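You operate a simulated robot arm through the tools that you are given. There is no shell and no other tool. Be economical: measure what you need, move in short steps, check, and stop when the job is done.

Carry out the task below with a simulated robot arm. There is one attempt and no reset: what you move stays moved.

Task
Clear the slider board to 0 and switch the shade box off.
Fine: the warmth, float, drip and shade sliders; turn the shade disc back to 10; stand the tube from the box in the white tube rack's free hole.

It is judged by the outcome, as a careful person would: the job done as asked, and still so three seconds after it is handed in. It fails if anything else is knocked over, pushed out of place, dropped, spilled or broken.

Robot
A 7-joint arm with a two-finger gripper, on a carriage that runs on a rail from [1.022, -0.002] to [-0.758, 0.002] (x, y) and turns from -1.972 to 3.84 rad about z. Base frame: it is fixed where the carriage stands at the start and does not move with it; the origin is on the floor, on the carriage's upright axis, x ahead of it, y to its left, z up. Readings come in m, rad, newtons and seconds.
With the tool pointing down near the work surface it reaches from about 0.36 to 0.78 m from the robot's upright axis, wherever it stands. Its first joint turns from -2.897 to 2.897 rad. Places, roughly: drip slider [0.8, 0.5, 1]; float slider [0.7, 0.5, 1]; fourth hole of the white tube rack [0.1, 0.5, 0.9]; shade box switch [0.4, 0.6, 1]; shade disc [0.4, 0.6, 1]; shade slider [0.7, 0.4, 0.9]; warmth slider [0.8, 0.6, 1]. Payload 2.45 kg.
Tool frame: the origin (TCP) is the grasp point; the fingertips stand 0.023 m ahead of it; z points along the fingers, y is the line along which they close. Largest opening 0.072 m; the body of the gripper starts 0.04 m behind the TCP.
Orientation is that of the tool frame in the base frame, as a unit quaternion [x, y, z, w]. With the fingers straight down and closing along the base's y, the tool's x points along the base's -x, its y along +y and its z along -z.

Tools
- The arm moves only by the tool arm_command. Its argument "motion" is a list of rows, each a list of 7 numbers: the finger opening in m, from 0 to 0.072, then the shift along the base's x, y, z in m, then the turn, a rotation vector about the base's x, y, z in rad. In form: [[jaw, tx, ty, tz, rx, ry, rz], ...]. A call has 1 to 12 rows; each row is the pose to reach, as a shift and turn from the pose commanded when the call began. A row lasts 0.2 s, in which the tool goes at most 0.05 m and 0.15 rad; a call with a longer step from one row to the next is refused whole, and so is a gripper value outside its range. A pose out of reach is approached as far as the arm can. The call stops where the force on the tool passes 90 N (or 10 N more than at its start, if that is more) or the arm is blocked; 0.2 s more then pass. Each finger travels about 0.072 m/s and halts on what it meets, pressing with about 39 N; the grip force reading is that of the motor and also rises with nothing between the fingers. The clock runs only during rows and for 0.2 s after the last one: add rows that repeat a pose to give the fingers time. It gives the time, the measured TCP pose, the force on the tool (base axes), the opening and the grip force at its end, in the units of the frame above (readings bear some noise), with the torque about the TCP (base axes, N m) and any sound that the robot's microphone picked up.
- Cameras (640 x 400 px; columns grow to the right, rows downward): "scene" is now at [0.0007, 0.231, 1.5263]; the picture's right is [0.57, -0.82, 0.00], its down [-0.53, -0.37, -0.76] and it looks along [0.63, 0.44, -0.65] (base axes); focal length 214 px, centre (320, 200). "wrist" rides on the gripper at [0.078, 0.017, -0.066] in the tool frame; the picture's right is [-0.22, 0.98, 0.00], its down [-0.56, -0.12, -0.82] and it looks along [-0.80, -0.18, 0.57] (tool axes); focal length 234 px, centre (320, 200). There is no depth. A picture from a camera that has moved, and an enlarged one, comes with that camera's place and axes in the base frame and with its lens. The place of the scene camera against the robot may be out by one fixed shift of up to 0.018 m in any direction.
- grab_frame(camera): a new picture of that camera. No time passes.
- lift_body(by): slides the trunk up (or, below 0, down) by that many m; the arm and the scene camera ride with it, the base frame stays. It gives what a move gives, with no picture.
- roll_base(legs): drives the robot by 1 to 6 legs, each [ahead, left, turn to the left] in m, m and rad, along the robot's own axes; the way and the turn of a leg run together, so that a leg with both is an arc; at most 1.5 m and 3.142 rad a leg. The arm and the cameras ride along, it lands a little off, and it stops where it bumps. It keeps to its track: a leg is cut to what the track allows. It gives what a move gives.
- aim_head(pan, tilt): turns the head with the scene camera to pan (to the left, within 2.705 rad either way) and tilt (down, from -0.506 to 1.204), counted from straight ahead of the robot. It gives what a move gives.
- close_up(camera, box): a new picture of the part [left, top, right, bottom] of that camera's present view, enlarged. No time passes.
- sign_off(): hands the job in; it is judged then, once.

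Work in short steps. Places have to be worked out from the pictures, the camera data and where the tool is seen: move nearer, look again, correct. Check each grasp and each placing, and mend what went wrong. You have 120 turns and 90 pictures in all, those below and enlarged ones among them. Open the gripper and draw the arm clear of the work before you hand the job in, unless the task says otherwise; then end with one line.

The tools are called after "Request:" by a JSON object that holds its "fn" and its "kwargs". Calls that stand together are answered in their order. arm_command: Moves the arm, as the interface text tells. Its arguments: {"type":"object","properties":{"motion":{"type":"array","items":{"type":"array","items":{"type":"number"}}}},"required":["motion"]} The other tools are called the same way: lift_body (by) slides the trunk up or down; roll_base (legs) drives the base; aim_head (pan, tilt) turns the head that bears the scene camera; grab_frame (camera) takes a picture; close_up (camera, box) takes an enlarged picture of a part of a camera's view; sign_off () hands the job in.

At the start:

```text
time: 0.0
tcp_pos: [0.193, 0.3342, 1.385]
tcp_rot: [0.001, 1.0, 0.0, 0.0]
ft_force: [-1.0, -1.1, 0.1]
torque: [-0.05, -0.02, -0.02]
grip_width: 0.0719
finger_force: 0.0
trunk travel left (down, up): [-0.525, 0.065]
robot x, y, heading: [0.0017, 0.0009, -0.002]
head pan, tilt: [0.606, 0.702]
```

scene: 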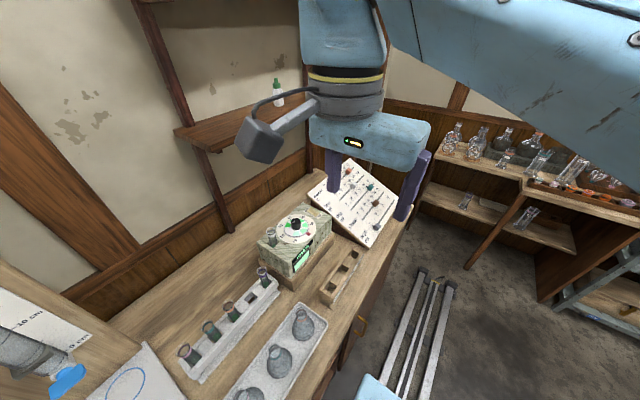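
wrist: 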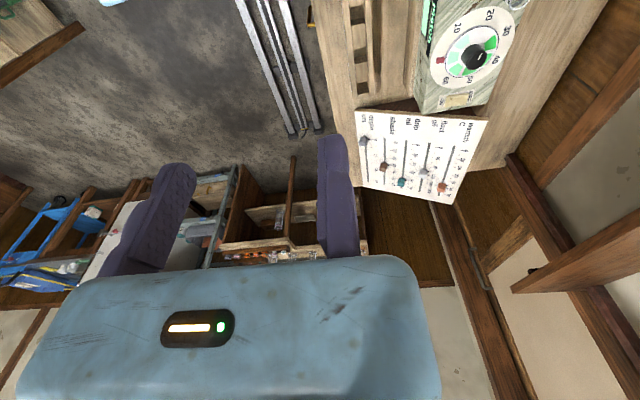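

I'll look closer at the board, the shade box and the rack first.

Request:
{"fn": "close_up", "kwargs": {"camera": "scene", "box": [240, 150, 410, 290]}}

Request:
{"fn": "close_up", "kwargs": {"camera": "wrist", "box": [320, 0, 560, 210]}}

Request:
{"fn": "close_up", "kwargs": {"camera": "scene", "box": [160, 240, 340, 400]}}

```text
2.86 times, centred on (325, 220) of scene
camera zoom: at [0.0007, 0.231, 1.5263], right [0.57, -0.82, 0.0], down [-0.53, -0.37, -0.76], along [0.63, 0.44, -0.65], focal length 613 px, centre (306, 143)
```

zoom: 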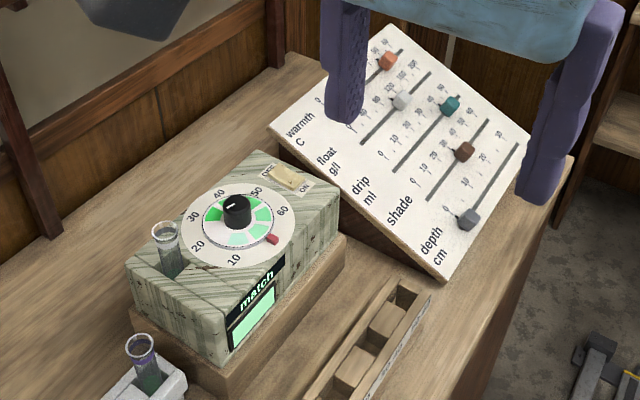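

```text
1.90 times, centred on (440, 105) of wrist
camera zoom: at [0.1174, 0.3518, 1.4518], right [0.22, 0.98, 0.0], down [0.56, -0.12, 0.82], along [0.8, -0.18, -0.57], focal length 446 px, centre (91, 381)
```

zoom: 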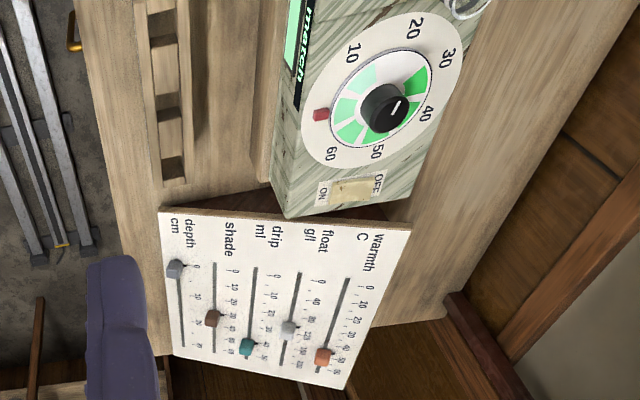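

```text
2.50 times, centred on (250, 320) of scene
camera zoom: at [0.0007, 0.231, 1.5263], right [0.57, -0.82, 0.0], down [-0.53, -0.37, -0.76], along [0.63, 0.44, -0.65], focal length 536 px, centre (495, -100)
```

zoom: 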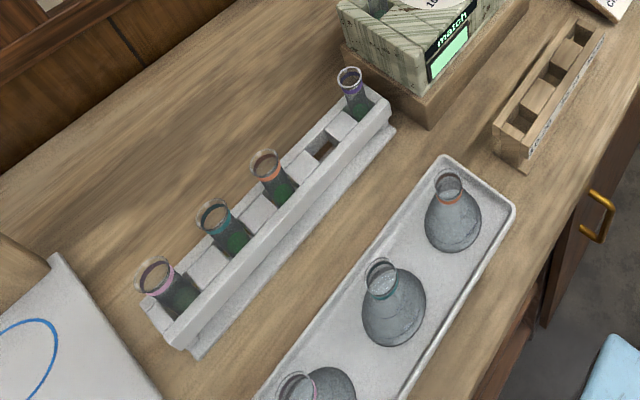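

I'll bring the wrist camera over toward the shade box for a closer view of the disc and board.

Request:
{"fn": "arm_command", "kwargs": {"motion": [[0.072, -0.01, 0.04, -0.01, 0, 0, 0], [0.072, -0.02, 0.08, -0.02, 0, 0, 0], [0.072, -0.03, 0.12, -0.04, 0, 0, 0], [0.072, -0.04, 0.16, -0.06, 0, 0, 0], [0.072, -0.04, 0.2, -0.08, 0, 0, 0], [0.072, -0.04, 0.22, -0.1, 0, 0, 0]]}}

Request:
{"fn": "grab_frame", "kwargs": {"camera": "wrist"}}

Request:
{"fn": "grab_frame", "kwargs": {"camera": "scene"}}

```text
time: 1.4
tcp_pos: [0.1539, 0.5557, 1.2839]
tcp_rot: [0.0, 1.0, -0.001, -0.001]
ft_force: [-1.1, 0.5, -0.1]
torque: [-0.01, 0.0, 0.01]
grip_width: 0.072
finger_force: 0.1
trunk travel left (down, up): [-0.525, 0.065]
robot x, y, heading: [-0.0017, -0.0004, -0.001]
head pan, tilt: [0.606, 0.702]
```

```text
84 pictures are left
camera wrist: at [0.0774, 0.5732, 1.3505], right [0.22, 0.98, 0.0], down [0.56, -0.12, 0.82], along [0.8, -0.18, -0.57], focal length 234 px, centre (320, 200)
```

wrist: 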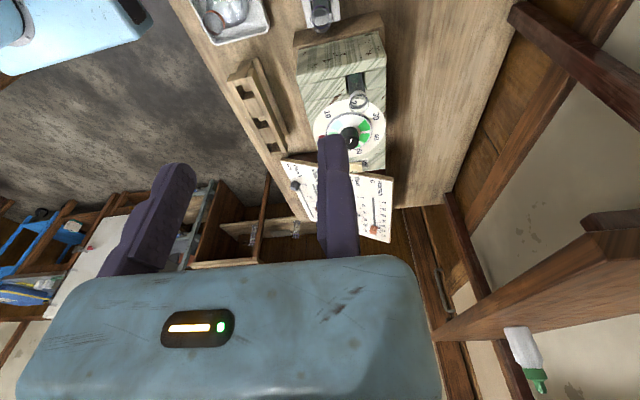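

```text
83 pictures are left
camera scene: at [0.0006, 0.2314, 1.5262], right [0.57, -0.82, 0.0], down [-0.53, -0.37, -0.76], along [0.63, 0.44, -0.65], focal length 214 px, centre (320, 200)
```

scene: 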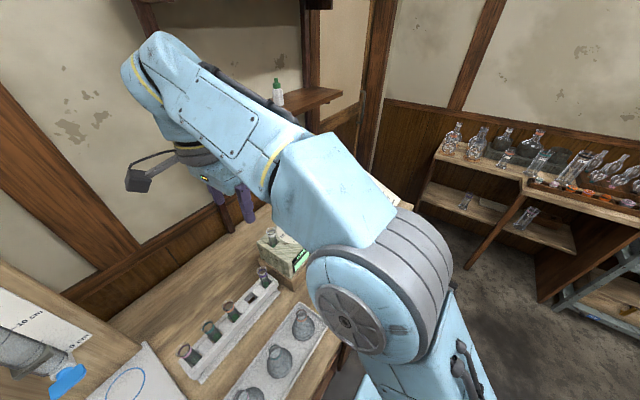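

Request:
{"fn": "close_up", "kwargs": {"camera": "wrist", "box": [280, 20, 400, 180]}}

Request:
{"fn": "close_up", "kwargs": {"camera": "scene", "box": [240, 215, 320, 305]}}

```text
2.50 times, centred on (340, 100) of wrist
camera zoom: at [0.0774, 0.5732, 1.3505], right [0.22, 0.98, 0.0], down [0.56, -0.12, 0.82], along [0.8, -0.18, -0.57], focal length 585 px, centre (270, 450)
```

zoom: 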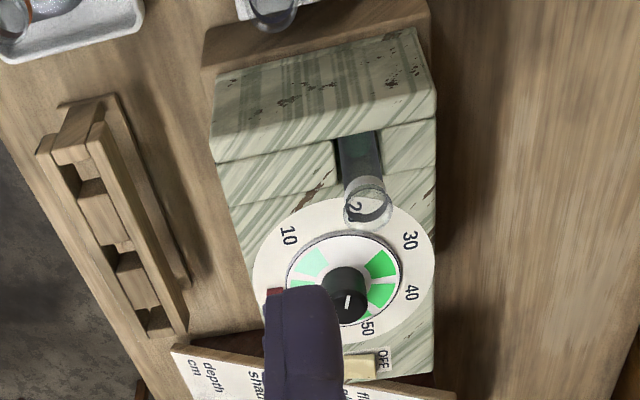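

```text
4.44 times, centred on (280, 260) of scene
camera zoom: at [0.0006, 0.2314, 1.5262], right [0.57, -0.82, 0.0], down [-0.53, -0.37, -0.76], along [0.63, 0.44, -0.65], focal length 953 px, centre (498, -67)
```

zoom: 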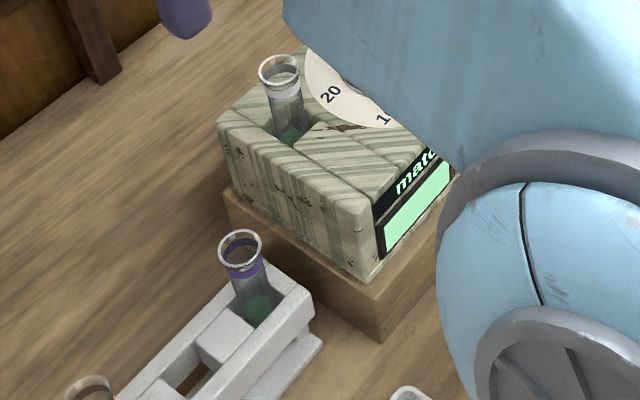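

The disc seems to have fixed numbers, a turning inner disc and a red mark; the finger hides it. I'll close the fingers and move a bit lower and to the right for a clear view.

Request:
{"fn": "arm_command", "kwargs": {"motion": [[0.05, 0.0, -0.02, -0.03, 0, 0, 0], [0.03, 0.0, -0.04, -0.06, 0, 0, 0], [0.01, 0.01, -0.05, -0.08, 0, 0, 0], [0.0, 0.02, -0.05, -0.09, 0, 0, 0], [0.0, 0.02, -0.05, -0.09, 0, 0, 0]]}}

Request:
{"fn": "close_up", "kwargs": {"camera": "wrist", "box": [270, 0, 510, 240]}}

```text
time: 2.6
tcp_pos: [0.1747, 0.5044, 1.1959]
tcp_rot: [-0.001, 1.0, 0.001, 0.0]
ft_force: [0.6, -0.5, 0.1]
torque: [-0.03, -0.02, 0.02]
grip_width: 0.0
finger_force: 28.0
trunk travel left (down, up): [-0.525, 0.065]
robot x, y, heading: [0.0011, -0.0012, -0.003]
head pan, tilt: [0.606, 0.702]
```

```text
1.67 times, centred on (390, 120) of wrist
camera zoom: at [0.0981, 0.5218, 1.2617], right [0.22, 0.98, 0.0], down [0.56, -0.12, 0.82], along [0.8, -0.18, -0.57], focal length 390 px, centre (203, 333)
```

zoom: 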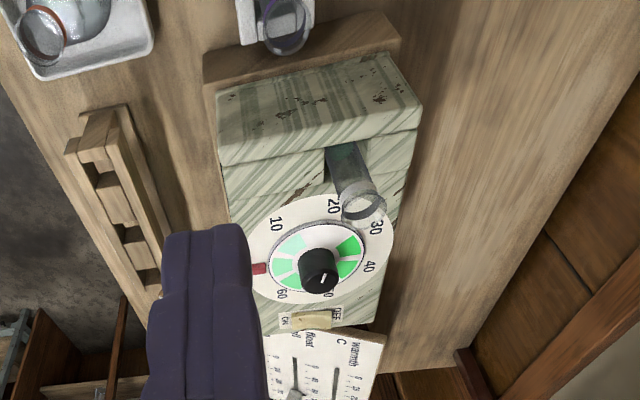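

I need a near-vertical view of the disc; I'll pitch the tool so the wrist camera looks down on it.

Request:
{"fn": "arm_command", "kwargs": {"motion": [[0, 0.03, 0.0, 0.0, 0, 0.14, 0], [0, 0.06, 0.0, 0.0, 0, 0.28, 0], [0, 0.09, 0.0, 0.0, 0, 0.42, 0], [0, 0.12, 0.0, 0.0, 0, 0.56, 0], [0, 0.14, 0.0, 0.0, 0, 0.7, 0], [0, 0.14, 0.0, 0.0, 0, 0.7, 0]]}}

Request:
{"fn": "grab_frame", "kwargs": {"camera": "wrist"}}

```text
time: 4.0
tcp_pos: [0.3161, 0.5045, 1.196]
tcp_rot: [0.0, 0.939, 0.0, -0.344]
ft_force: [1.4, -1.2, 0.3]
torque: [0.0, 0.0, 0.01]
grip_width: 0.0
finger_force: 28.4
trunk travel left (down, up): [-0.525, 0.065]
robot x, y, heading: [0.0005, -0.0007, -0.001]
head pan, tilt: [0.606, 0.702]
```

```text
79 pictures are left
camera wrist: at [0.2985, 0.5223, 1.2965], right [0.17, 0.98, -0.14], down [0.96, -0.12, 0.26], along [0.24, -0.18, -0.95], focal length 234 px, centre (320, 200)
```

wrist: 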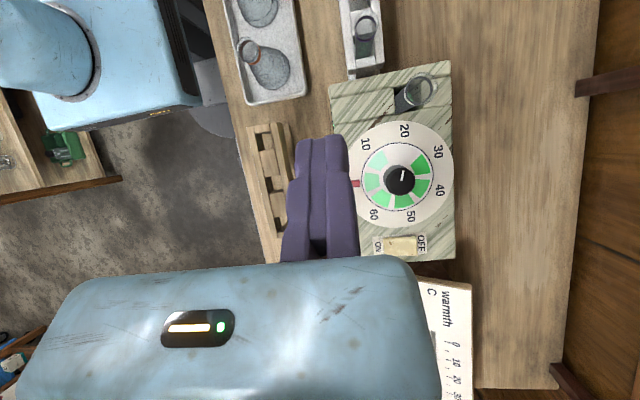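

Request:
{"fn": "close_up", "kwargs": {"camera": "wrist", "box": [320, 50, 480, 260]}}

```text
1.90 times, centred on (400, 155) of wrist
camera zoom: at [0.2985, 0.5223, 1.2965], right [0.17, 0.98, -0.14], down [0.96, -0.12, 0.26], along [0.24, -0.18, -0.95], focal length 446 px, centre (168, 286)
```

zoom: 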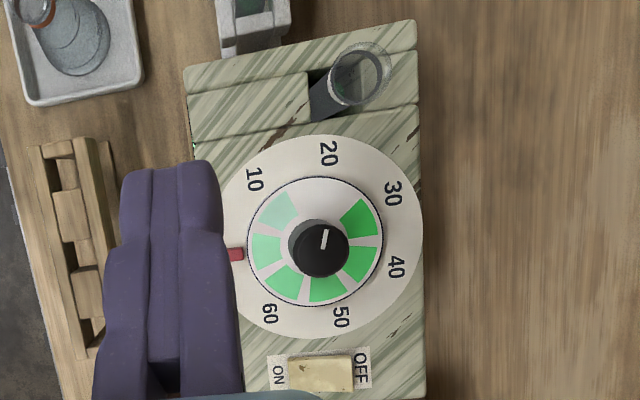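

Reading: the knob's white line points at 20 and the second-lightest sector sits at the red index, so the disc is at 20; disc centre ≈ (0.355, 0.566), tube top ≈ (0.268, 0.585, 1.061). Tube first: I return the tool vertical above the tube with the fingers open.

Request:
{"fn": "arm_command", "kwargs": {"motion": [[0.02, -0.01, 0.016, 0.0, 0, -0.14, 0], [0.04, -0.02, 0.032, 0.0, 0, -0.28, 0], [0.055, -0.03, 0.048, 0.0, 0, -0.42, 0], [0.065, -0.04, 0.064, 0.0, 0, -0.56, 0], [0.065, -0.048, 0.0805, -0.02, 0, -0.7, 0], [0.065, -0.048, 0.0805, -0.05, 0, -0.7, 0], [0.065, -0.048, 0.0805, -0.05, 0, -0.7, 0]]}}

Request:
{"fn": "grab_frame", "kwargs": {"camera": "wrist"}}

Request:
{"fn": "close_up", "kwargs": {"camera": "scene", "box": [160, 180, 340, 400]}}

```text
time: 5.6
tcp_pos: [0.2661, 0.5847, 1.1461]
tcp_rot: [-0.001, 1.0, -0.001, 0.0]
ft_force: [0.5, 0.1, -0.4]
torque: [0.03, 0.01, 0.02]
grip_width: 0.065
finger_force: 0.1
trunk travel left (down, up): [-0.525, 0.065]
robot x, y, heading: [-0.0026, 0.0019, -0.004]
head pan, tilt: [0.606, 0.702]
```

```text
77 pictures are left
camera wrist: at [0.1891, 0.6026, 1.2117], right [0.22, 0.98, 0.0], down [0.56, -0.13, 0.82], along [0.8, -0.18, -0.57], focal length 234 px, centre (320, 200)
```

wrist: 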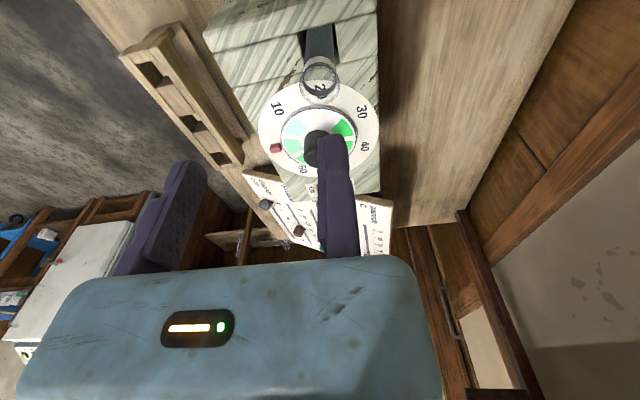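

```text
1.82 times, centred on (250, 290) of scene
camera zoom: at [0.0008, 0.231, 1.5263], right [0.57, -0.82, 0.0], down [-0.53, -0.37, -0.76], along [0.63, 0.44, -0.65], focal length 390 px, centre (447, 36)
```

zoom: 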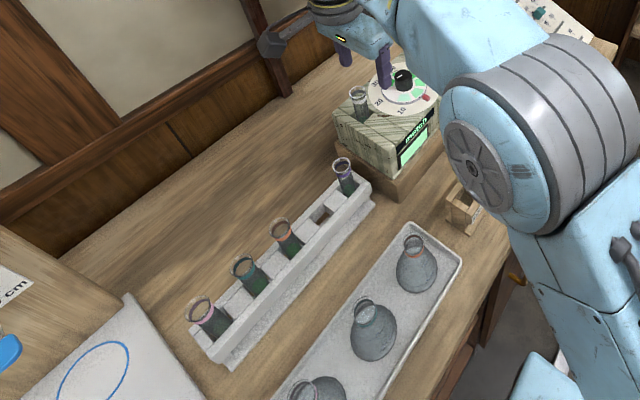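

The tube rim re-projects to (0.267, 0.585), right under the TCP. I lower to z≈1.045 and check contact.

Request:
{"fn": "arm_command", "kwargs": {"motion": [[0.06, 0.001, 0.001, -0.04, 0, 0, 0], [0.06, 0.001, 0.001, -0.08, 0, 0, 0], [0.06, 0.001, 0.001, -0.098, 0, 0, 0], [0.06, 0.001, 0.001, -0.098, 0, 0, 0]]}}

Request:
{"fn": "grab_frame", "kwargs": {"camera": "wrist"}}

Request:
{"fn": "close_up", "kwargs": {"camera": "scene", "box": [220, 170, 340, 300]}}

```text
time: 6.3
tcp_pos: [0.2664, 0.5889, 1.0845]
tcp_rot: [-0.002, 1.0, 0.025, 0.009]
ft_force: [-0.9, 2.6, 35.3]
torque: [0.16, 0.05, -0.02]
grip_width: 0.06
finger_force: 0.1
trunk travel left (down, up): [-0.525, 0.065]
robot x, y, heading: [-0.0002, -0.0008, -0.0]
head pan, tilt: [0.606, 0.702]
stopped in row 3: the force on the tool passed its limit at 109 N (the readings are from after the stop); the commanded pose is now the measured one
```

```text
75 pictures are left
camera wrist: at [0.1887, 0.6032, 1.1512], right [0.21, 0.98, 0.05], down [0.55, -0.16, 0.82], along [0.81, -0.15, -0.57], focal length 234 px, centre (320, 200)
```

wrist: 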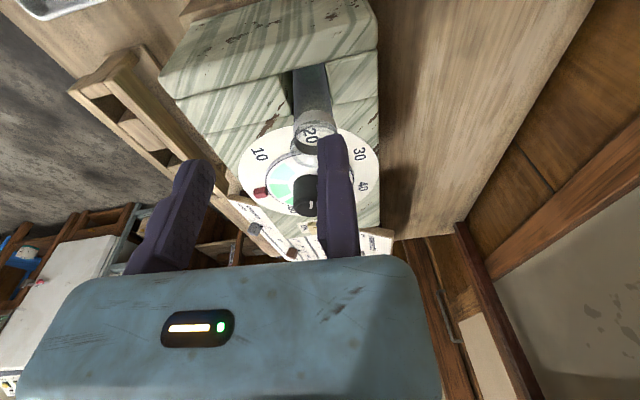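

```text
3.08 times, centred on (280, 235) of scene
camera zoom: at [-0.0006, 0.2286, 1.527], right [0.57, -0.82, 0.0], down [-0.53, -0.37, -0.77], along [0.63, 0.44, -0.64], focal length 660 px, centre (443, 92)
```

zoom: 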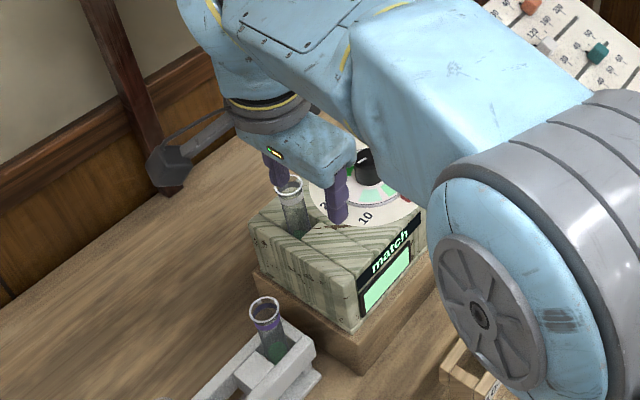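

The contact at fingertip height 1.061 matches the tube rim: pictures show the tool's +y finger stays at the TCP line while the other finger does all the opening, so I was on top of the rim. I back up, restore the upright orientation, and look again.

Request:
{"fn": "arm_command", "kwargs": {"motion": [[0.06, 0, -0.001, 0.02, 0, 0, 0], [0.06, 0, -0.003, 0.05, -0.05, 0.018, -0.004], [0.06, 0, -0.003, 0.06, -0.05, 0.018, -0.004], [0.06, 0, -0.003, 0.06, -0.05, 0.018, -0.004]]}}

Request:
{"fn": "grab_frame", "kwargs": {"camera": "wrist"}}

Request:
{"fn": "close_up", "kwargs": {"camera": "scene", "box": [230, 160, 340, 300]}}

```text
time: 7.3
tcp_pos: [0.2674, 0.586, 1.1385]
tcp_rot: [0.002, 1.0, -0.008, -0.003]
ft_force: [-0.4, 0.4, 0.9]
torque: [-0.01, 0.01, 0.03]
grip_width: 0.0598
finger_force: 0.0
trunk travel left (down, up): [-0.525, 0.065]
robot x, y, heading: [0.0004, -0.003, 0.002]
head pan, tilt: [0.606, 0.702]
```

```text
73 pictures are left
camera wrist: at [0.1907, 0.6052, 1.2043], right [0.22, 0.98, -0.02], down [0.56, -0.11, 0.82], along [0.8, -0.19, -0.58], focal length 234 px, centre (320, 200)
```

wrist: 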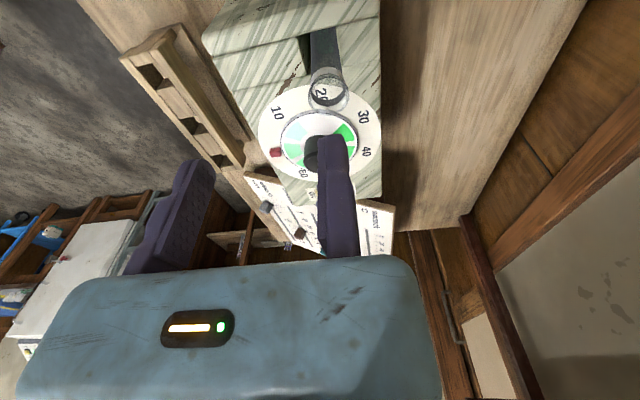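

```text
2.86 times, centred on (285, 230) of scene
camera zoom: at [0.0006, 0.2308, 1.5263], right [0.57, -0.82, 0.0], down [-0.53, -0.37, -0.76], along [0.63, 0.44, -0.65], focal length 613 px, centre (420, 114)
```

zoom: 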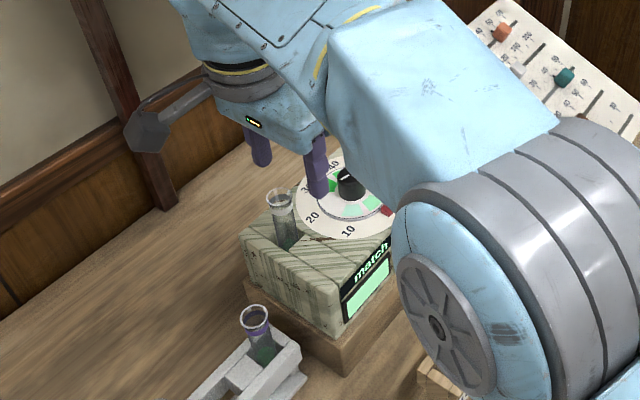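

Confirmed: right-hand (+y) finger stays fixed with its inner face at the TCP line. I shift +y so the tube rim (radius ≈0.0125, centre y≈0.588) lies just inside that face, and check just above the rim.

Request:
{"fn": "arm_command", "kwargs": {"motion": [[0.045, 0.001, 0.0175, 0.0, 0.008, 0, 0], [0.04, 0.001, 0.0175, -0.03, 0.012, 0.003, 0.002], [0.04, 0.001, 0.0175, -0.046, 0.014, 0.006, 0.003], [0.04, 0.001, 0.0175, -0.046, 0.014, 0.006, 0.003]]}}

Request:
{"fn": "grab_frame", "kwargs": {"camera": "wrist"}}

```text
time: 8.3
tcp_pos: [0.2694, 0.6053, 1.0922]
tcp_rot: [0.0, 1.0, 0.0, -0.006]
ft_force: [0.0, -0.1, 0.3]
torque: [0.0, 0.01, -0.03]
grip_width: 0.0399
finger_force: 0.0
trunk travel left (down, up): [-0.525, 0.065]
robot x, y, heading: [-0.0042, -0.002, -0.001]
head pan, tilt: [0.606, 0.702]
```

```text
71 pictures are left
camera wrist: at [0.1927, 0.6218, 1.1591], right [0.22, 0.98, 0.0], down [0.57, -0.12, 0.81], along [0.79, -0.18, -0.58], focal length 234 px, centre (320, 200)
```

wrist: 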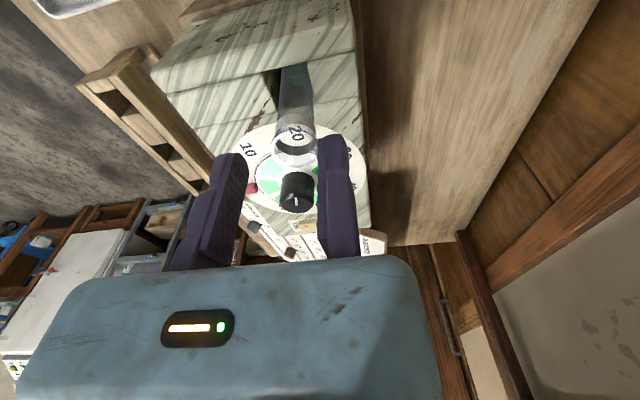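

The rim sits between the fingers with a few mm clearance on the fixed side. Descending to grasp height, then closing.

Request:
{"fn": "arm_command", "kwargs": {"motion": [[0.04, 0.003, -0.001, -0.02, 0, -0.01, 0], [0.04, 0.003, -0.001, -0.035, 0, -0.01, 0], [0.04, 0.003, -0.001, -0.045, 0, -0.01, 0], [0.04, 0.003, -0.001, -0.045, 0, -0.01, 0]]}}

Request:
{"fn": "grab_frame", "kwargs": {"camera": "wrist"}}

```text
time: 9.3
tcp_pos: [0.2721, 0.6038, 1.0466]
tcp_rot: [0.0, 1.0, 0.0, -0.001]
ft_force: [-0.1, -0.2, -0.3]
torque: [0.0, 0.0, 0.02]
grip_width: 0.04
finger_force: 0.1
trunk travel left (down, up): [-0.525, 0.065]
robot x, y, heading: [-0.0018, -0.0009, 0.002]
head pan, tilt: [0.606, 0.702]
```

```text
70 pictures are left
camera wrist: at [0.1948, 0.6206, 1.1133], right [0.22, 0.98, 0.0], down [0.56, -0.12, 0.82], along [0.8, -0.18, -0.57], focal length 234 px, centre (320, 200)
```

wrist: 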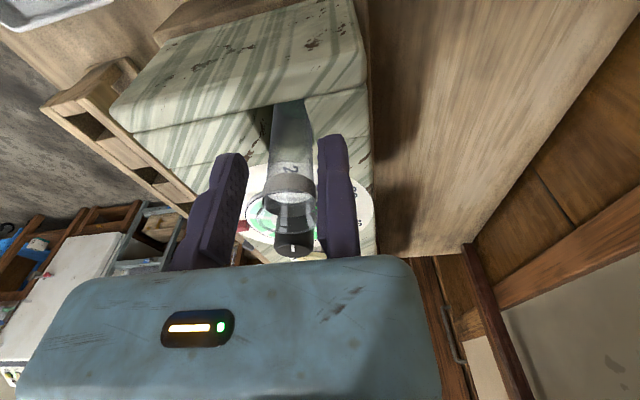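

The tube stands between the pads next to the fixed finger. Closing gently.

Request:
{"fn": "arm_command", "kwargs": {"motion": [[0.03, 0, 0, 0, 0, 0, 0], [0.02, 0, 0, 0, 0, 0, 0], [0.015, 0, 0, 0, 0, 0, 0], [0.015, 0, 0, 0, 0, 0, 0]]}}

```text
time: 10.3
tcp_pos: [0.2713, 0.5999, 1.0471]
tcp_rot: [0.001, 1.0, -0.001, -0.001]
ft_force: [-3.2, -28.3, -4.4]
torque: [-1.01, 0.11, -0.07]
grip_width: 0.0205
finger_force: 38.7
trunk travel left (down, up): [-0.525, 0.065]
robot x, y, heading: [-0.0043, 0.0024, 0.004]
head pan, tilt: [0.606, 0.702]
```

Gripped at 0.0205 m, with a −28 N side load; I ease the tool about 5 mm toward −y to relax it before lifting.

Request:
{"fn": "arm_command", "kwargs": {"motion": [[0.015, 0, -0.003, 0, 0, 0, 0], [0.015, 0, -0.005, 0, 0, 0, 0], [0.015, 0, -0.005, 0, 0, 0, 0]]}}

```text
time: 11.1
tcp_pos: [0.2716, 0.5977, 1.048]
tcp_rot: [-0.001, 1.0, 0.002, 0.0]
ft_force: [1.8, -11.6, -0.8]
torque: [-0.81, -0.08, 0.03]
grip_width: 0.0187
finger_force: 39.1
trunk travel left (down, up): [-0.525, 0.065]
robot x, y, heading: [-0.0006, 0.0012, -0.006]
head pan, tilt: [0.606, 0.702]
```

Request:
{"fn": "arm_command", "kwargs": {"motion": [[0.012, 0, -0.002, 0, 0, 0, 0], [0.012, 0, -0.002, 0.01, 0, 0, 0], [0.012, 0, -0.002, 0.025, 0, 0, 0], [0.012, 0, -0.002, 0.04, 0, 0, 0]]}}

Request:
{"fn": "grab_frame", "kwargs": {"camera": "wrist"}}

Request:
{"fn": "close_up", "kwargs": {"camera": "scene", "box": [230, 160, 340, 300]}}

```text
time: 12.1
tcp_pos: [0.2706, 0.596, 1.0877]
tcp_rot: [-0.001, 1.0, 0.0, 0.0]
ft_force: [-0.8, 0.6, -0.4]
torque: [0.02, -0.03, -0.04]
grip_width: 0.0181
finger_force: 38.3
trunk travel left (down, up): [-0.525, 0.065]
robot x, y, heading: [-0.0002, -0.0005, -0.004]
head pan, tilt: [0.606, 0.702]
```

```text
69 pictures are left
camera wrist: at [0.1946, 0.6134, 1.1542], right [0.22, 0.98, 0.0], down [0.56, -0.12, 0.82], along [0.8, -0.18, -0.57], focal length 234 px, centre (320, 200)
```

wrist: 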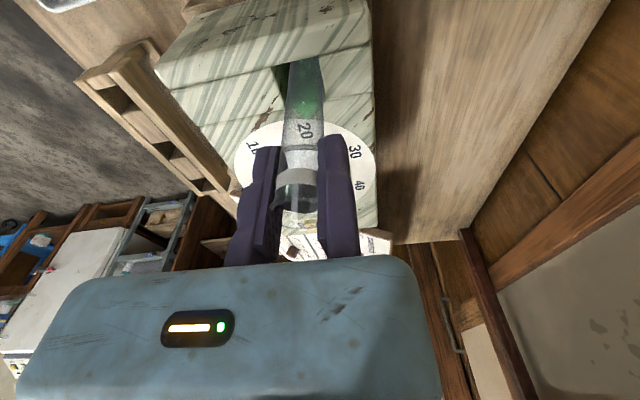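

```text
2.86 times, centred on (285, 230) of scene
camera zoom: at [0.0006, 0.231, 1.5263], right [0.57, -0.82, 0.0], down [-0.53, -0.37, -0.76], along [0.63, 0.44, -0.65], focal length 613 px, centre (420, 114)
```

zoom: 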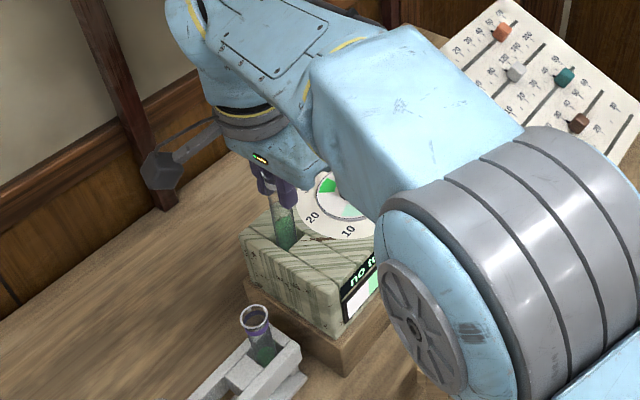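

The tube is held and the display says "no tube". I lift it well clear of the box.

Request:
{"fn": "arm_command", "kwargs": {"motion": [[0.012, 0, 0, 0.04, 0, 0, 0], [0.012, 0, 0, 0.08, 0, 0, 0], [0.012, 0, 0, 0.12, 0, 0, 0], [0.012, -0.03, -0.01, 0.14, 0, 0, 0], [0.012, -0.07, -0.02, 0.14, 0, 0, 0], [0.012, -0.11, -0.03, 0.14, 0, 0, 0], [0.012, -0.11, -0.03, 0.14, 0, 0, 0]]}}

Request:
{"fn": "grab_frame", "kwargs": {"camera": "scene"}}

Request:
{"fn": "grab_frame", "kwargs": {"camera": "wrist"}}

```text
time: 13.7
tcp_pos: [0.1613, 0.5672, 1.2258]
tcp_rot: [0.0, 1.0, 0.0, -0.001]
ft_force: [-0.4, -0.2, -0.2]
torque: [0.06, 0.01, 0.0]
grip_width: 0.0185
finger_force: 39.0
trunk travel left (down, up): [-0.525, 0.065]
robot x, y, heading: [0.001, 0.0027, -0.0]
head pan, tilt: [0.606, 0.702]
```

```text
67 pictures are left
camera scene: at [0.0004, 0.2308, 1.5263], right [0.57, -0.82, 0.0], down [-0.53, -0.37, -0.76], along [0.63, 0.44, -0.65], focal length 214 px, centre (320, 200)
```

scene: 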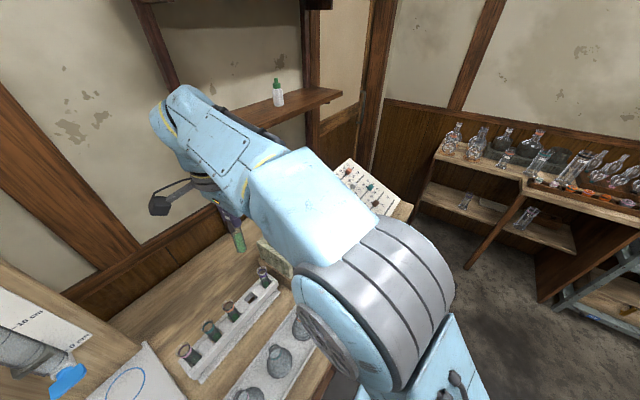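

```text
66 pictures are left
camera wrist: at [0.0846, 0.5839, 1.2937], right [0.22, 0.98, 0.0], down [0.56, -0.12, 0.82], along [0.8, -0.18, -0.57], focal length 234 px, centre (320, 200)
```

wrist: 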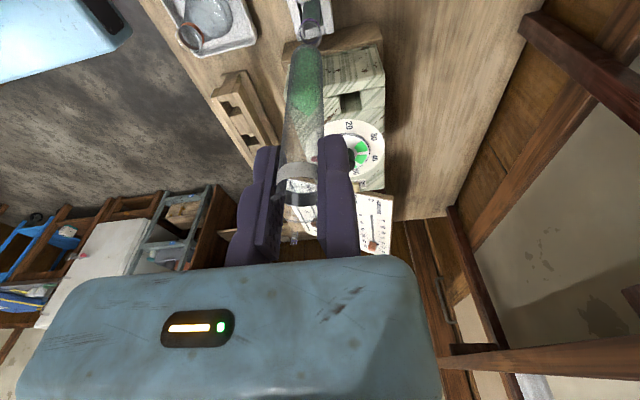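

Now I step back (−x) with the tube held upright, so the wrist camera can see the rack's free hole.

Request:
{"fn": "arm_command", "kwargs": {"motion": [[0.012, -0.045, -0.01, 0.01, 0, 0, 0], [0.012, -0.09, -0.02, 0.02, 0, 0, 0], [0.012, -0.135, -0.03, 0.02, 0, 0, 0], [0.012, -0.17, -0.037, 0.02, 0, 0, 0], [0.012, -0.17, -0.037, 0.02, 0, 0, 0]]}}

Request:
{"fn": "grab_frame", "kwargs": {"camera": "wrist"}}

Request:
{"fn": "close_up", "kwargs": {"camera": "wrist", "box": [240, 0, 440, 200]}}

```text
time: 14.9
tcp_pos: [-0.0077, 0.5277, 1.2471]
tcp_rot: [0.0, 1.0, 0.0, 0.0]
ft_force: [-0.4, 0.7, -0.5]
torque: [0.05, -0.01, -0.01]
grip_width: 0.0197
finger_force: 38.5
trunk travel left (down, up): [-0.525, 0.065]
robot x, y, heading: [-0.0009, 0.0027, -0.002]
head pan, tilt: [0.606, 0.702]
```

```text
65 pictures are left
camera wrist: at [-0.0849, 0.5457, 1.3131], right [0.22, 0.98, 0.0], down [0.56, -0.12, 0.82], along [0.8, -0.18, -0.57], focal length 234 px, centre (320, 200)
```

wrist: 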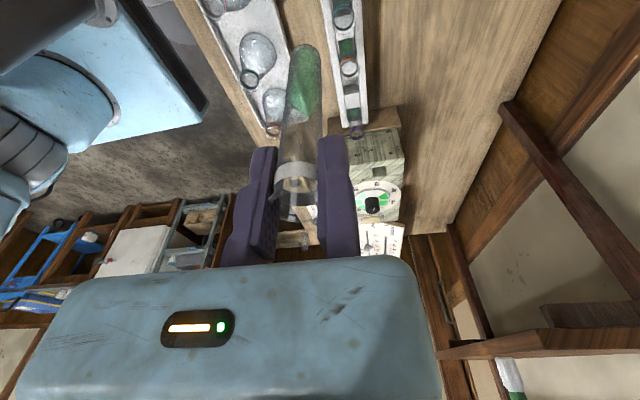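

```text
2.00 times, centred on (340, 100) of wrist
camera zoom: at [-0.0849, 0.5457, 1.3131], right [0.22, 0.98, 0.0], down [0.56, -0.12, 0.82], along [0.8, -0.18, -0.57], focal length 468 px, centre (280, 400)
```

zoom: 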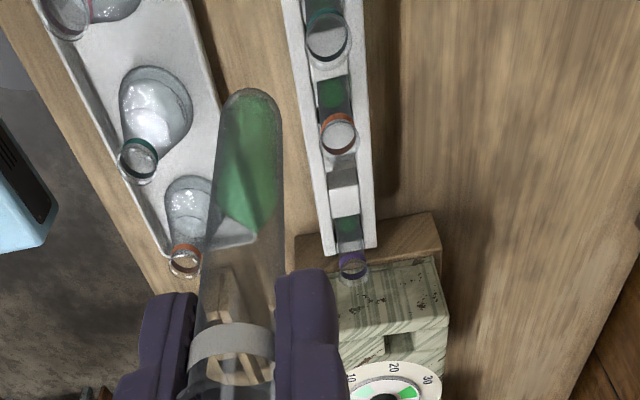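

Triangulated: purple-band neighbour rim at (0.186, 0.549, 0.992), orange at (0.072, 0.549), so the free hole is near (0.129, 0.549); tube bottom hangs 0.137 below the TCP. I move over the hole with the tube bottom still above the neighbours' rims.

Request:
{"fn": "arm_command", "kwargs": {"motion": [[0.012, 0.045, 0.01, 0, 0, 0, 0], [0.012, 0.09, 0.02, 0, 0, 0, 0], [0.012, 0.137, 0.031, 0, 0, 0, 0], [0.012, 0.137, 0.031, -0.04, 0, 0, 0], [0.012, 0.137, 0.031, -0.085, 0, 0, 0], [0.012, 0.137, 0.031, -0.085, 0, 0, 0]]}}

Request:
{"fn": "close_up", "kwargs": {"camera": "wrist", "box": [240, 0, 440, 200]}}

Request:
{"fn": "close_up", "kwargs": {"camera": "scene", "box": [190, 200, 300, 330]}}

```text
time: 16.3
tcp_pos: [0.1285, 0.5595, 1.1602]
tcp_rot: [-0.001, 1.0, 0.0, -0.001]
ft_force: [-1.0, -0.3, -0.4]
torque: [-0.05, 0.0, -0.02]
grip_width: 0.0198
finger_force: 38.8
trunk travel left (down, up): [-0.525, 0.065]
robot x, y, heading: [0.0011, -0.0005, 0.004]
head pan, tilt: [0.606, 0.702]
```

```text
2.00 times, centred on (340, 100) of wrist
camera zoom: at [0.052, 0.5782, 1.2277], right [0.22, 0.98, 0.0], down [0.56, -0.12, 0.82], along [0.8, -0.18, -0.57], focal length 468 px, centre (280, 400)
```

zoom: 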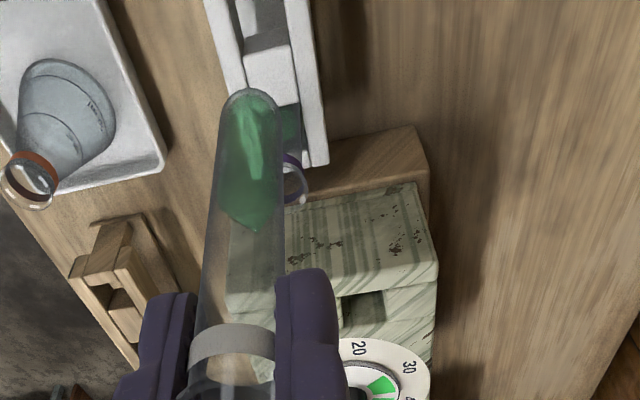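

```text
3.08 times, centred on (245, 265) of scene
camera zoom: at [0.0007, 0.2313, 1.5262], right [0.57, -0.82, 0.0], down [-0.53, -0.37, -0.76], along [0.63, 0.44, -0.65], focal length 660 px, centre (551, 0)
```

zoom: 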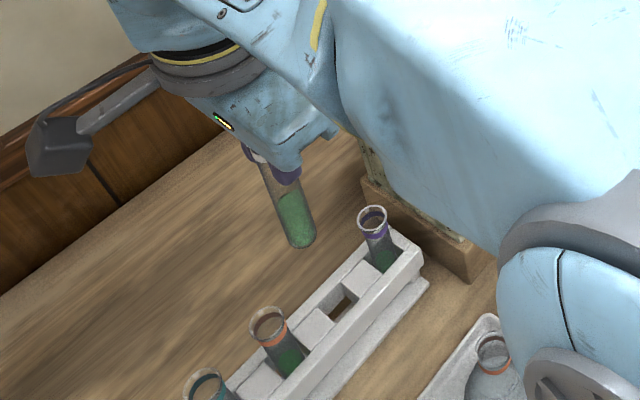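

Combining both views, the tube's bottom is about 5 mm behind the TCP in x (0.123). I shift +5 mm in x and lower the bottom to just above the rack's top, then look.

Request:
{"fn": "arm_command", "kwargs": {"motion": [[0.012, 0.0055, -0.001, -0.03, 0, 0, 0], [0.012, 0.0055, -0.001, -0.06, 0, 0, 0], [0.012, 0.0055, -0.001, -0.08, 0, 0, 0], [0.012, 0.0055, -0.001, -0.08, 0, 0, 0]]}}

Request:
{"fn": "close_up", "kwargs": {"camera": "wrist", "box": [240, 0, 400, 160]}}

Request:
{"fn": "close_up", "kwargs": {"camera": "scene", "box": [200, 230, 290, 330]}}

```text
time: 17.3
tcp_pos: [0.1345, 0.5594, 1.0816]
tcp_rot: [0.0, 1.0, 0.0, 0.0]
ft_force: [0.6, -0.4, -0.1]
torque: [-0.05, 0.0, 0.01]
grip_width: 0.0195
finger_force: 38.7
trunk travel left (down, up): [-0.525, 0.065]
robot x, y, heading: [-0.0046, -0.0029, 0.001]
head pan, tilt: [0.606, 0.702]
```

```text
2.50 times, centred on (320, 80) of wrist
camera zoom: at [0.0575, 0.5762, 1.1481], right [0.22, 0.98, 0.0], down [0.56, -0.12, 0.82], along [0.8, -0.18, -0.57], focal length 585 px, centre (320, 500)
```

zoom: 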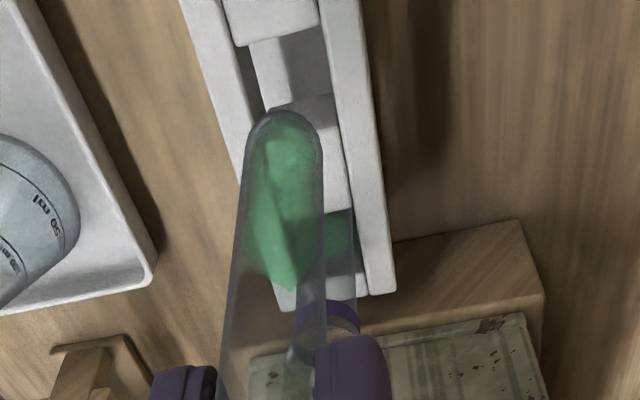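

```text
4.00 times, centred on (245, 280) of scene
camera zoom: at [0.0006, 0.2311, 1.5263], right [0.57, -0.82, 0.0], down [-0.53, -0.37, -0.76], along [0.63, 0.44, -0.65], focal length 858 px, centre (620, -120)
```

zoom: 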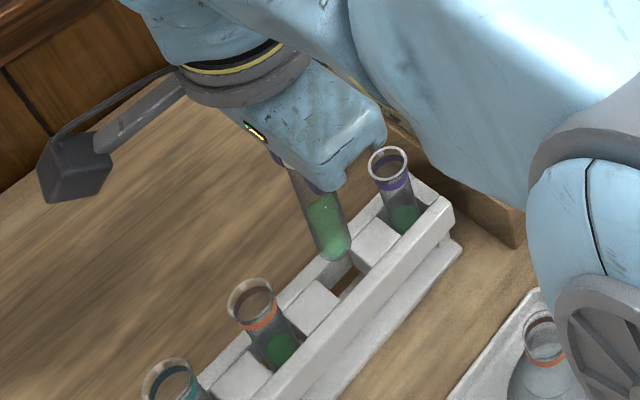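

Both views put the tube bottom over the hole (≈(0.128, 0.550)). Lowering gently in small steps, watching force.

Request:
{"fn": "arm_command", "kwargs": {"motion": [[0.012, -0.001, 0.0, -0.01, 0, 0, 0], [0.012, -0.001, 0.0, -0.02, 0, 0, 0], [0.012, -0.001, 0.0, -0.03, 0, 0, 0], [0.012, -0.001, 0.0, -0.038, 0, 0, 0]]}}

Request:
{"fn": "close_up", "kwargs": {"camera": "wrist", "box": [240, 0, 400, 160]}}

Request:
{"fn": "close_up", "kwargs": {"camera": "scene", "box": [200, 230, 290, 330]}}

```text
time: 18.3
tcp_pos: [0.1334, 0.5594, 1.0438]
tcp_rot: [0.0, 1.0, 0.001, -0.001]
ft_force: [-0.6, -0.1, -0.4]
torque: [0.01, 0.04, -0.01]
grip_width: 0.0197
finger_force: 38.8
trunk travel left (down, up): [-0.525, 0.065]
robot x, y, heading: [0.0029, -0.0013, 0.003]
head pan, tilt: [0.606, 0.702]
```

```text
2.50 times, centred on (320, 80) of wrist
camera zoom: at [0.0566, 0.5769, 1.1104], right [0.22, 0.98, 0.0], down [0.56, -0.12, 0.82], along [0.8, -0.18, -0.57], focal length 585 px, centre (320, 500)
```

zoom: 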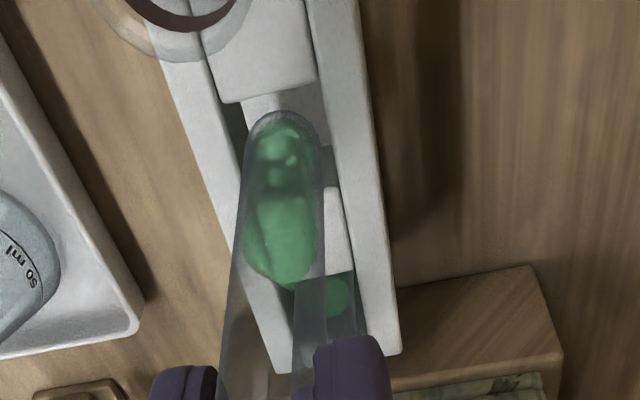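

```text
4.00 times, centred on (245, 280) of scene
camera zoom: at [0.0006, 0.231, 1.5263], right [0.57, -0.82, 0.0], down [-0.53, -0.37, -0.76], along [0.63, 0.44, -0.65], focal length 858 px, centre (620, -120)
```

zoom: 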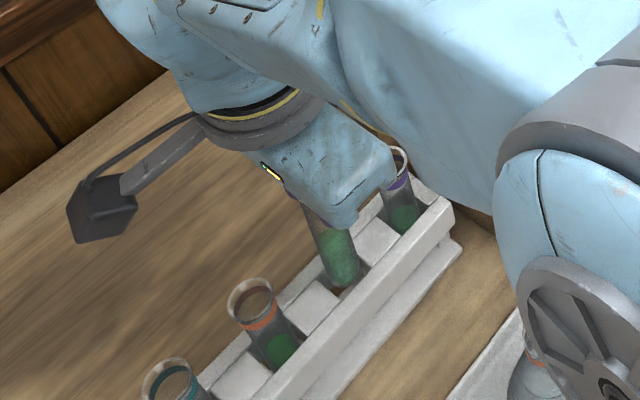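

The tube end is entering the hole region with no force. Continuing down.

Request:
{"fn": "arm_command", "kwargs": {"motion": [[0.012, 0, 0, -0.01, 0, 0, 0], [0.012, 0, 0, -0.02, 0, 0, 0], [0.012, 0, 0, -0.03, 0, 0, 0], [0.012, 0, 0, -0.038, 0, 0, 0]]}}

Request:
{"fn": "close_up", "kwargs": {"camera": "wrist", "box": [240, 0, 400, 160]}}

Request:
{"fn": "close_up", "kwargs": {"camera": "scene", "box": [200, 230, 290, 330]}}

```text
time: 19.3
tcp_pos: [0.1324, 0.5586, 1.0054]
tcp_rot: [0.0, 1.0, 0.0, -0.001]
ft_force: [-0.5, -0.2, 0.4]
torque: [0.0, 0.04, -0.02]
grip_width: 0.0198
finger_force: 38.3
trunk travel left (down, up): [-0.525, 0.065]
robot x, y, heading: [0.0019, 0.0048, 0.001]
head pan, tilt: [0.606, 0.702]
```

```text
2.50 times, centred on (320, 80) of wrist
camera zoom: at [0.0559, 0.5765, 1.0721], right [0.22, 0.98, 0.0], down [0.56, -0.12, 0.82], along [0.8, -0.18, -0.57], focal length 585 px, centre (320, 500)
```

zoom: 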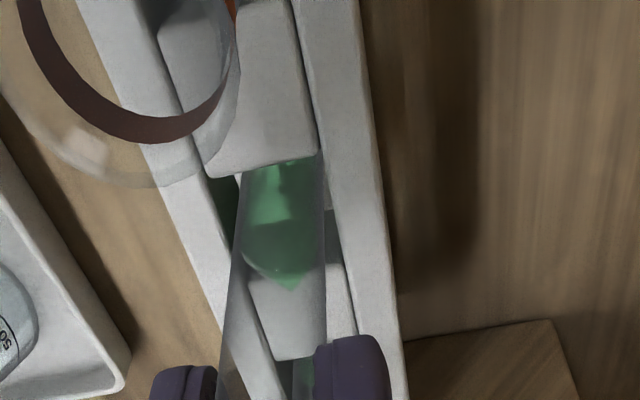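

```text
4.00 times, centred on (245, 280) of scene
camera zoom: at [0.0006, 0.231, 1.5263], right [0.57, -0.82, 0.0], down [-0.53, -0.37, -0.76], along [0.63, 0.44, -0.65], focal length 858 px, centre (620, -120)
```

zoom: 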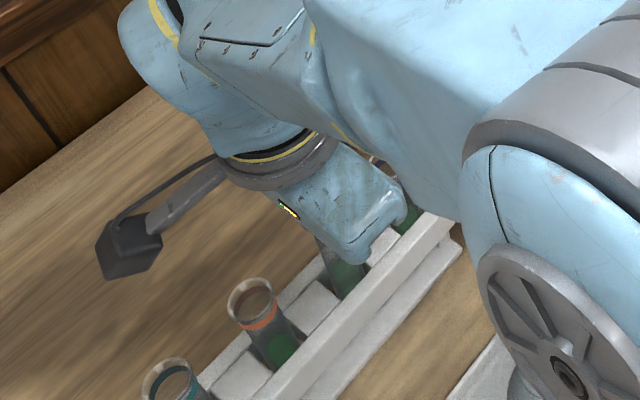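

The tube is in the hole. I go on down slowly until it touches bottom (expected near TCP z≈0.978).

Request:
{"fn": "arm_command", "kwargs": {"motion": [[0.012, 0, 0, -0.01, 0, 0, 0], [0.012, 0, 0, -0.018, 0, 0, 0], [0.012, 0, 0, -0.023, 0, 0, 0], [0.012, 0, 0, -0.026, 0, 0, 0]]}}

```text
time: 20.3
tcp_pos: [0.1335, 0.5582, 0.9826]
tcp_rot: [0.0, 1.0, 0.002, -0.001]
ft_force: [0.2, 0.7, 25.7]
torque: [-0.26, 0.0, 0.0]
grip_width: 0.0198
finger_force: 38.6
trunk travel left (down, up): [-0.525, 0.065]
robot x, y, heading: [-0.0011, -0.0033, -0.003]
head pan, tilt: [0.606, 0.702]
```

Contact with 26 N near the expected depth: it stands on the bottom. I relieve the press, open, shift the fixed finger off the glass, and look.

Request:
{"fn": "arm_command", "kwargs": {"motion": [[0.012, 0, 0, 0.003, 0, 0, 0], [0.022, 0, 0, 0.003, 0, 0, 0], [0.034, 0, 0, 0.003, 0, 0, 0], [0.04, 0, 0.004, 0.003, 0, 0, 0], [0.04, 0, 0.004, 0.003, 0, 0, 0]]}}

Request:
{"fn": "grab_frame", "kwargs": {"camera": "wrist"}}

```text
time: 21.5
tcp_pos: [0.1331, 0.5638, 0.983]
tcp_rot: [-0.001, 1.0, -0.001, -0.002]
ft_force: [-0.2, 0.2, 0.0]
torque: [0.0, 0.04, -0.03]
grip_width: 0.04
finger_force: 0.1
trunk travel left (down, up): [-0.525, 0.065]
robot x, y, heading: [-0.0001, -0.003, -0.002]
head pan, tilt: [0.606, 0.702]
```

```text
55 pictures are left
camera wrist: at [0.0564, 0.5805, 1.0497], right [0.22, 0.98, 0.0], down [0.56, -0.12, 0.82], along [0.8, -0.18, -0.57], focal length 234 px, centre (320, 200)
```

wrist: 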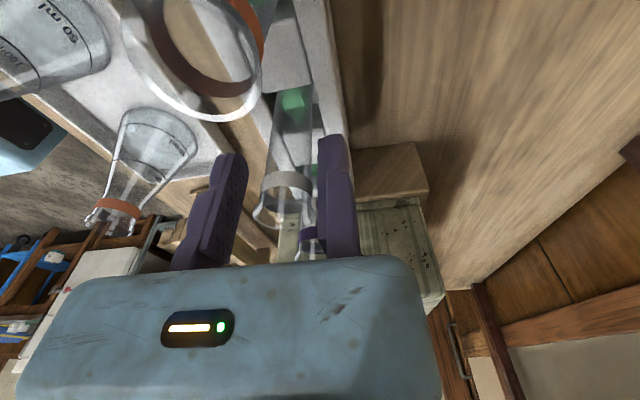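

The tube stands free between the open fingers. Raising straight up, then checking.

Request:
{"fn": "arm_command", "kwargs": {"motion": [[0.04, 0, 0, 0.03, 0, 0, 0], [0.04, 0, 0, 0.07, 0, 0, 0], [0.04, 0, 0, 0.12, 0, 0, 0], [0.04, 0, 0.0, 0.165, 0, 0, 0], [0.04, 0.03, 0.0, 0.18, 0, 0, 0], [0.04, 0.07, 0.0, 0.18, 0, 0, 0], [0.04, 0.1, 0.0, 0.18, 0, 0, 0], [0.04, 0.1, 0.0, 0.18, 0, 0, 0]]}}

Request:
{"fn": "close_up", "kwargs": {"camera": "scene", "box": [160, 220, 340, 390]}}

```text
time: 23.3
tcp_pos: [0.2331, 0.5644, 1.1624]
tcp_rot: [0.0, 1.0, 0.0, 0.0]
ft_force: [0.6, 0.1, -0.4]
torque: [-0.02, 0.01, -0.05]
grip_width: 0.04
finger_force: 0.0
trunk travel left (down, up): [-0.525, 0.065]
robot x, y, heading: [-0.0022, 0.004, -0.002]
head pan, tilt: [0.606, 0.702]
```

```text
2.35 times, centred on (250, 305) of scene
camera zoom: at [0.0007, 0.231, 1.5263], right [0.57, -0.82, 0.0], down [-0.53, -0.37, -0.76], along [0.63, 0.44, -0.65], focal length 505 px, centre (485, -47)
```

zoom: 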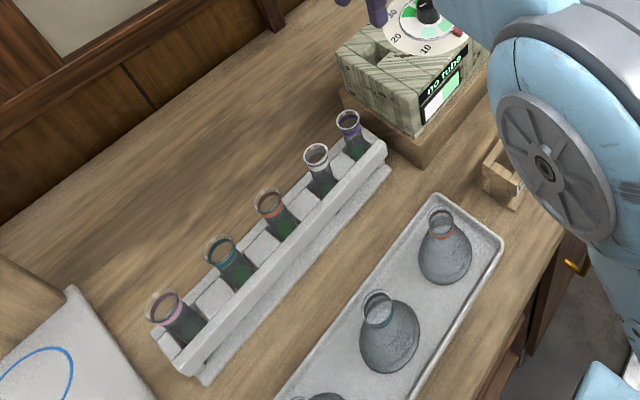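

The tube stands in the fourth hole like its neighbours. Next the disc: I go above the knob (centre ≈ (0.356, 0.566), top ≈1.03) with the fixed finger offset to its +y side.

Request:
{"fn": "arm_command", "kwargs": {"motion": [[0.045, 0.04, 0.007, 0, 0, 0, 0], [0.045, 0.08, 0.014, 0, 0, 0, 0], [0.045, 0.1226, 0.0215, 0, 0, 0, 0], [0.045, 0.1226, 0.0215, -0.04, 0, 0, 0], [0.045, 0.1226, 0.0215, -0.08, 0, 0, 0], [0.045, 0.1226, 0.0215, -0.08, 0, 0, 0]]}}

Request:
{"fn": "grab_frame", "kwargs": {"camera": "wrist"}}

```text
time: 24.7
tcp_pos: [0.355, 0.584, 1.0833]
tcp_rot: [0.0, 1.0, 0.0, -0.001]
ft_force: [-1.0, 0.3, 0.6]
torque: [0.03, -0.02, 0.01]
grip_width: 0.0451
finger_force: 0.0
trunk travel left (down, up): [-0.525, 0.065]
robot x, y, heading: [-0.0002, -0.0033, -0.003]
head pan, tilt: [0.606, 0.702]
```

```text
53 pictures are left
camera wrist: at [0.2791, 0.6024, 1.1499], right [0.22, 0.98, 0.0], down [0.56, -0.12, 0.82], along [0.8, -0.18, -0.57], focal length 234 px, centre (320, 200)
```

wrist: 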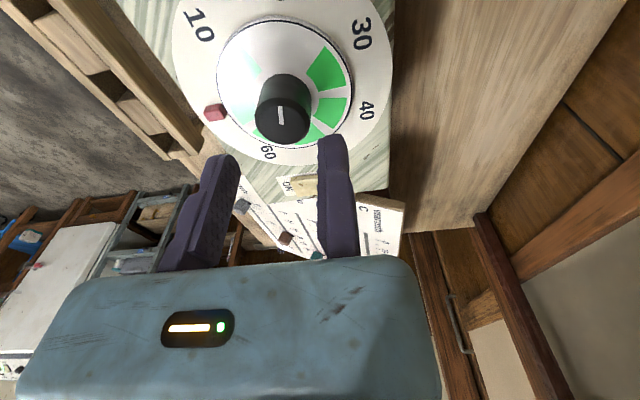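

The knob (Ø≈0.032) lies between the fingers. Lowering so the tips stop just above the disc face, then closing.

Request:
{"fn": "arm_command", "kwargs": {"motion": [[0.045, 0.002, -0.001, -0.02, 0, 0, 0], [0.045, 0.002, -0.001, -0.035, 0, 0, 0], [0.045, 0.002, -0.001, -0.043, 0, 0, 0], [0.038, 0.002, -0.001, -0.043, 0, 0, 0], [0.032, 0.002, -0.001, -0.043, 0, 0, 0], [0.028, 0.002, -0.001, -0.043, 0, 0, 0], [0.028, 0.002, -0.001, -0.043, 0, 0, 0]]}}

Request:
{"fn": "grab_frame", "kwargs": {"camera": "wrist"}}

```text
time: 26.3
tcp_pos: [0.3572, 0.5822, 1.0403]
tcp_rot: [0.0, 1.0, 0.0, -0.001]
ft_force: [0.2, -4.5, -1.9]
torque: [-0.07, -0.03, 0.01]
grip_width: 0.0342
finger_force: 4.8
trunk travel left (down, up): [-0.525, 0.065]
robot x, y, heading: [-0.0021, 0.0012, 0.002]
head pan, tilt: [0.606, 0.702]
```

```text
52 pictures are left
camera wrist: at [0.2812, 0.6004, 1.1064], right [0.22, 0.98, 0.0], down [0.56, -0.12, 0.82], along [0.8, -0.18, -0.57], focal length 234 px, centre (320, 200)
```

wrist: 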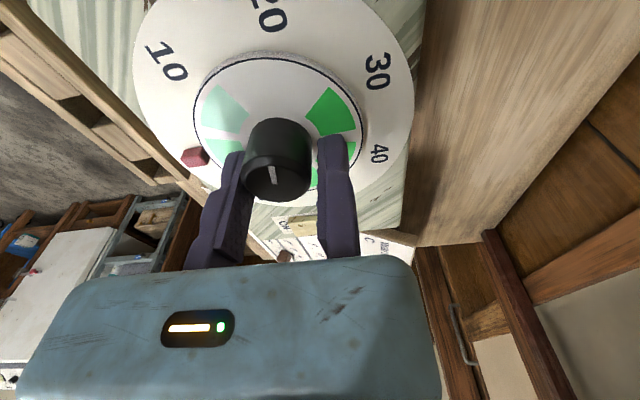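

Moving finger touches first; gap on the fixed side ≈3 mm. I shift −3 mm in y while closing fully.

Request:
{"fn": "arm_command", "kwargs": {"motion": [[0.034, 0, -0.0015, 0, 0, 0, 0], [0.031, 0, -0.003, 0, 0, 0, 0], [0.026, 0, -0.003, 0, 0, 0, 0], [0.026, 0, -0.003, 0, 0, 0, 0]]}}

```text
time: 27.3
tcp_pos: [0.3574, 0.5807, 1.0407]
tcp_rot: [0.0, 1.0, 0.001, -0.001]
ft_force: [-0.5, -3.8, 0.0]
torque: [-0.09, 0.07, -0.01]
grip_width: 0.0315
finger_force: 4.0
trunk travel left (down, up): [-0.525, 0.065]
robot x, y, heading: [-0.0005, 0.0013, -0.002]
head pan, tilt: [0.606, 0.702]
```

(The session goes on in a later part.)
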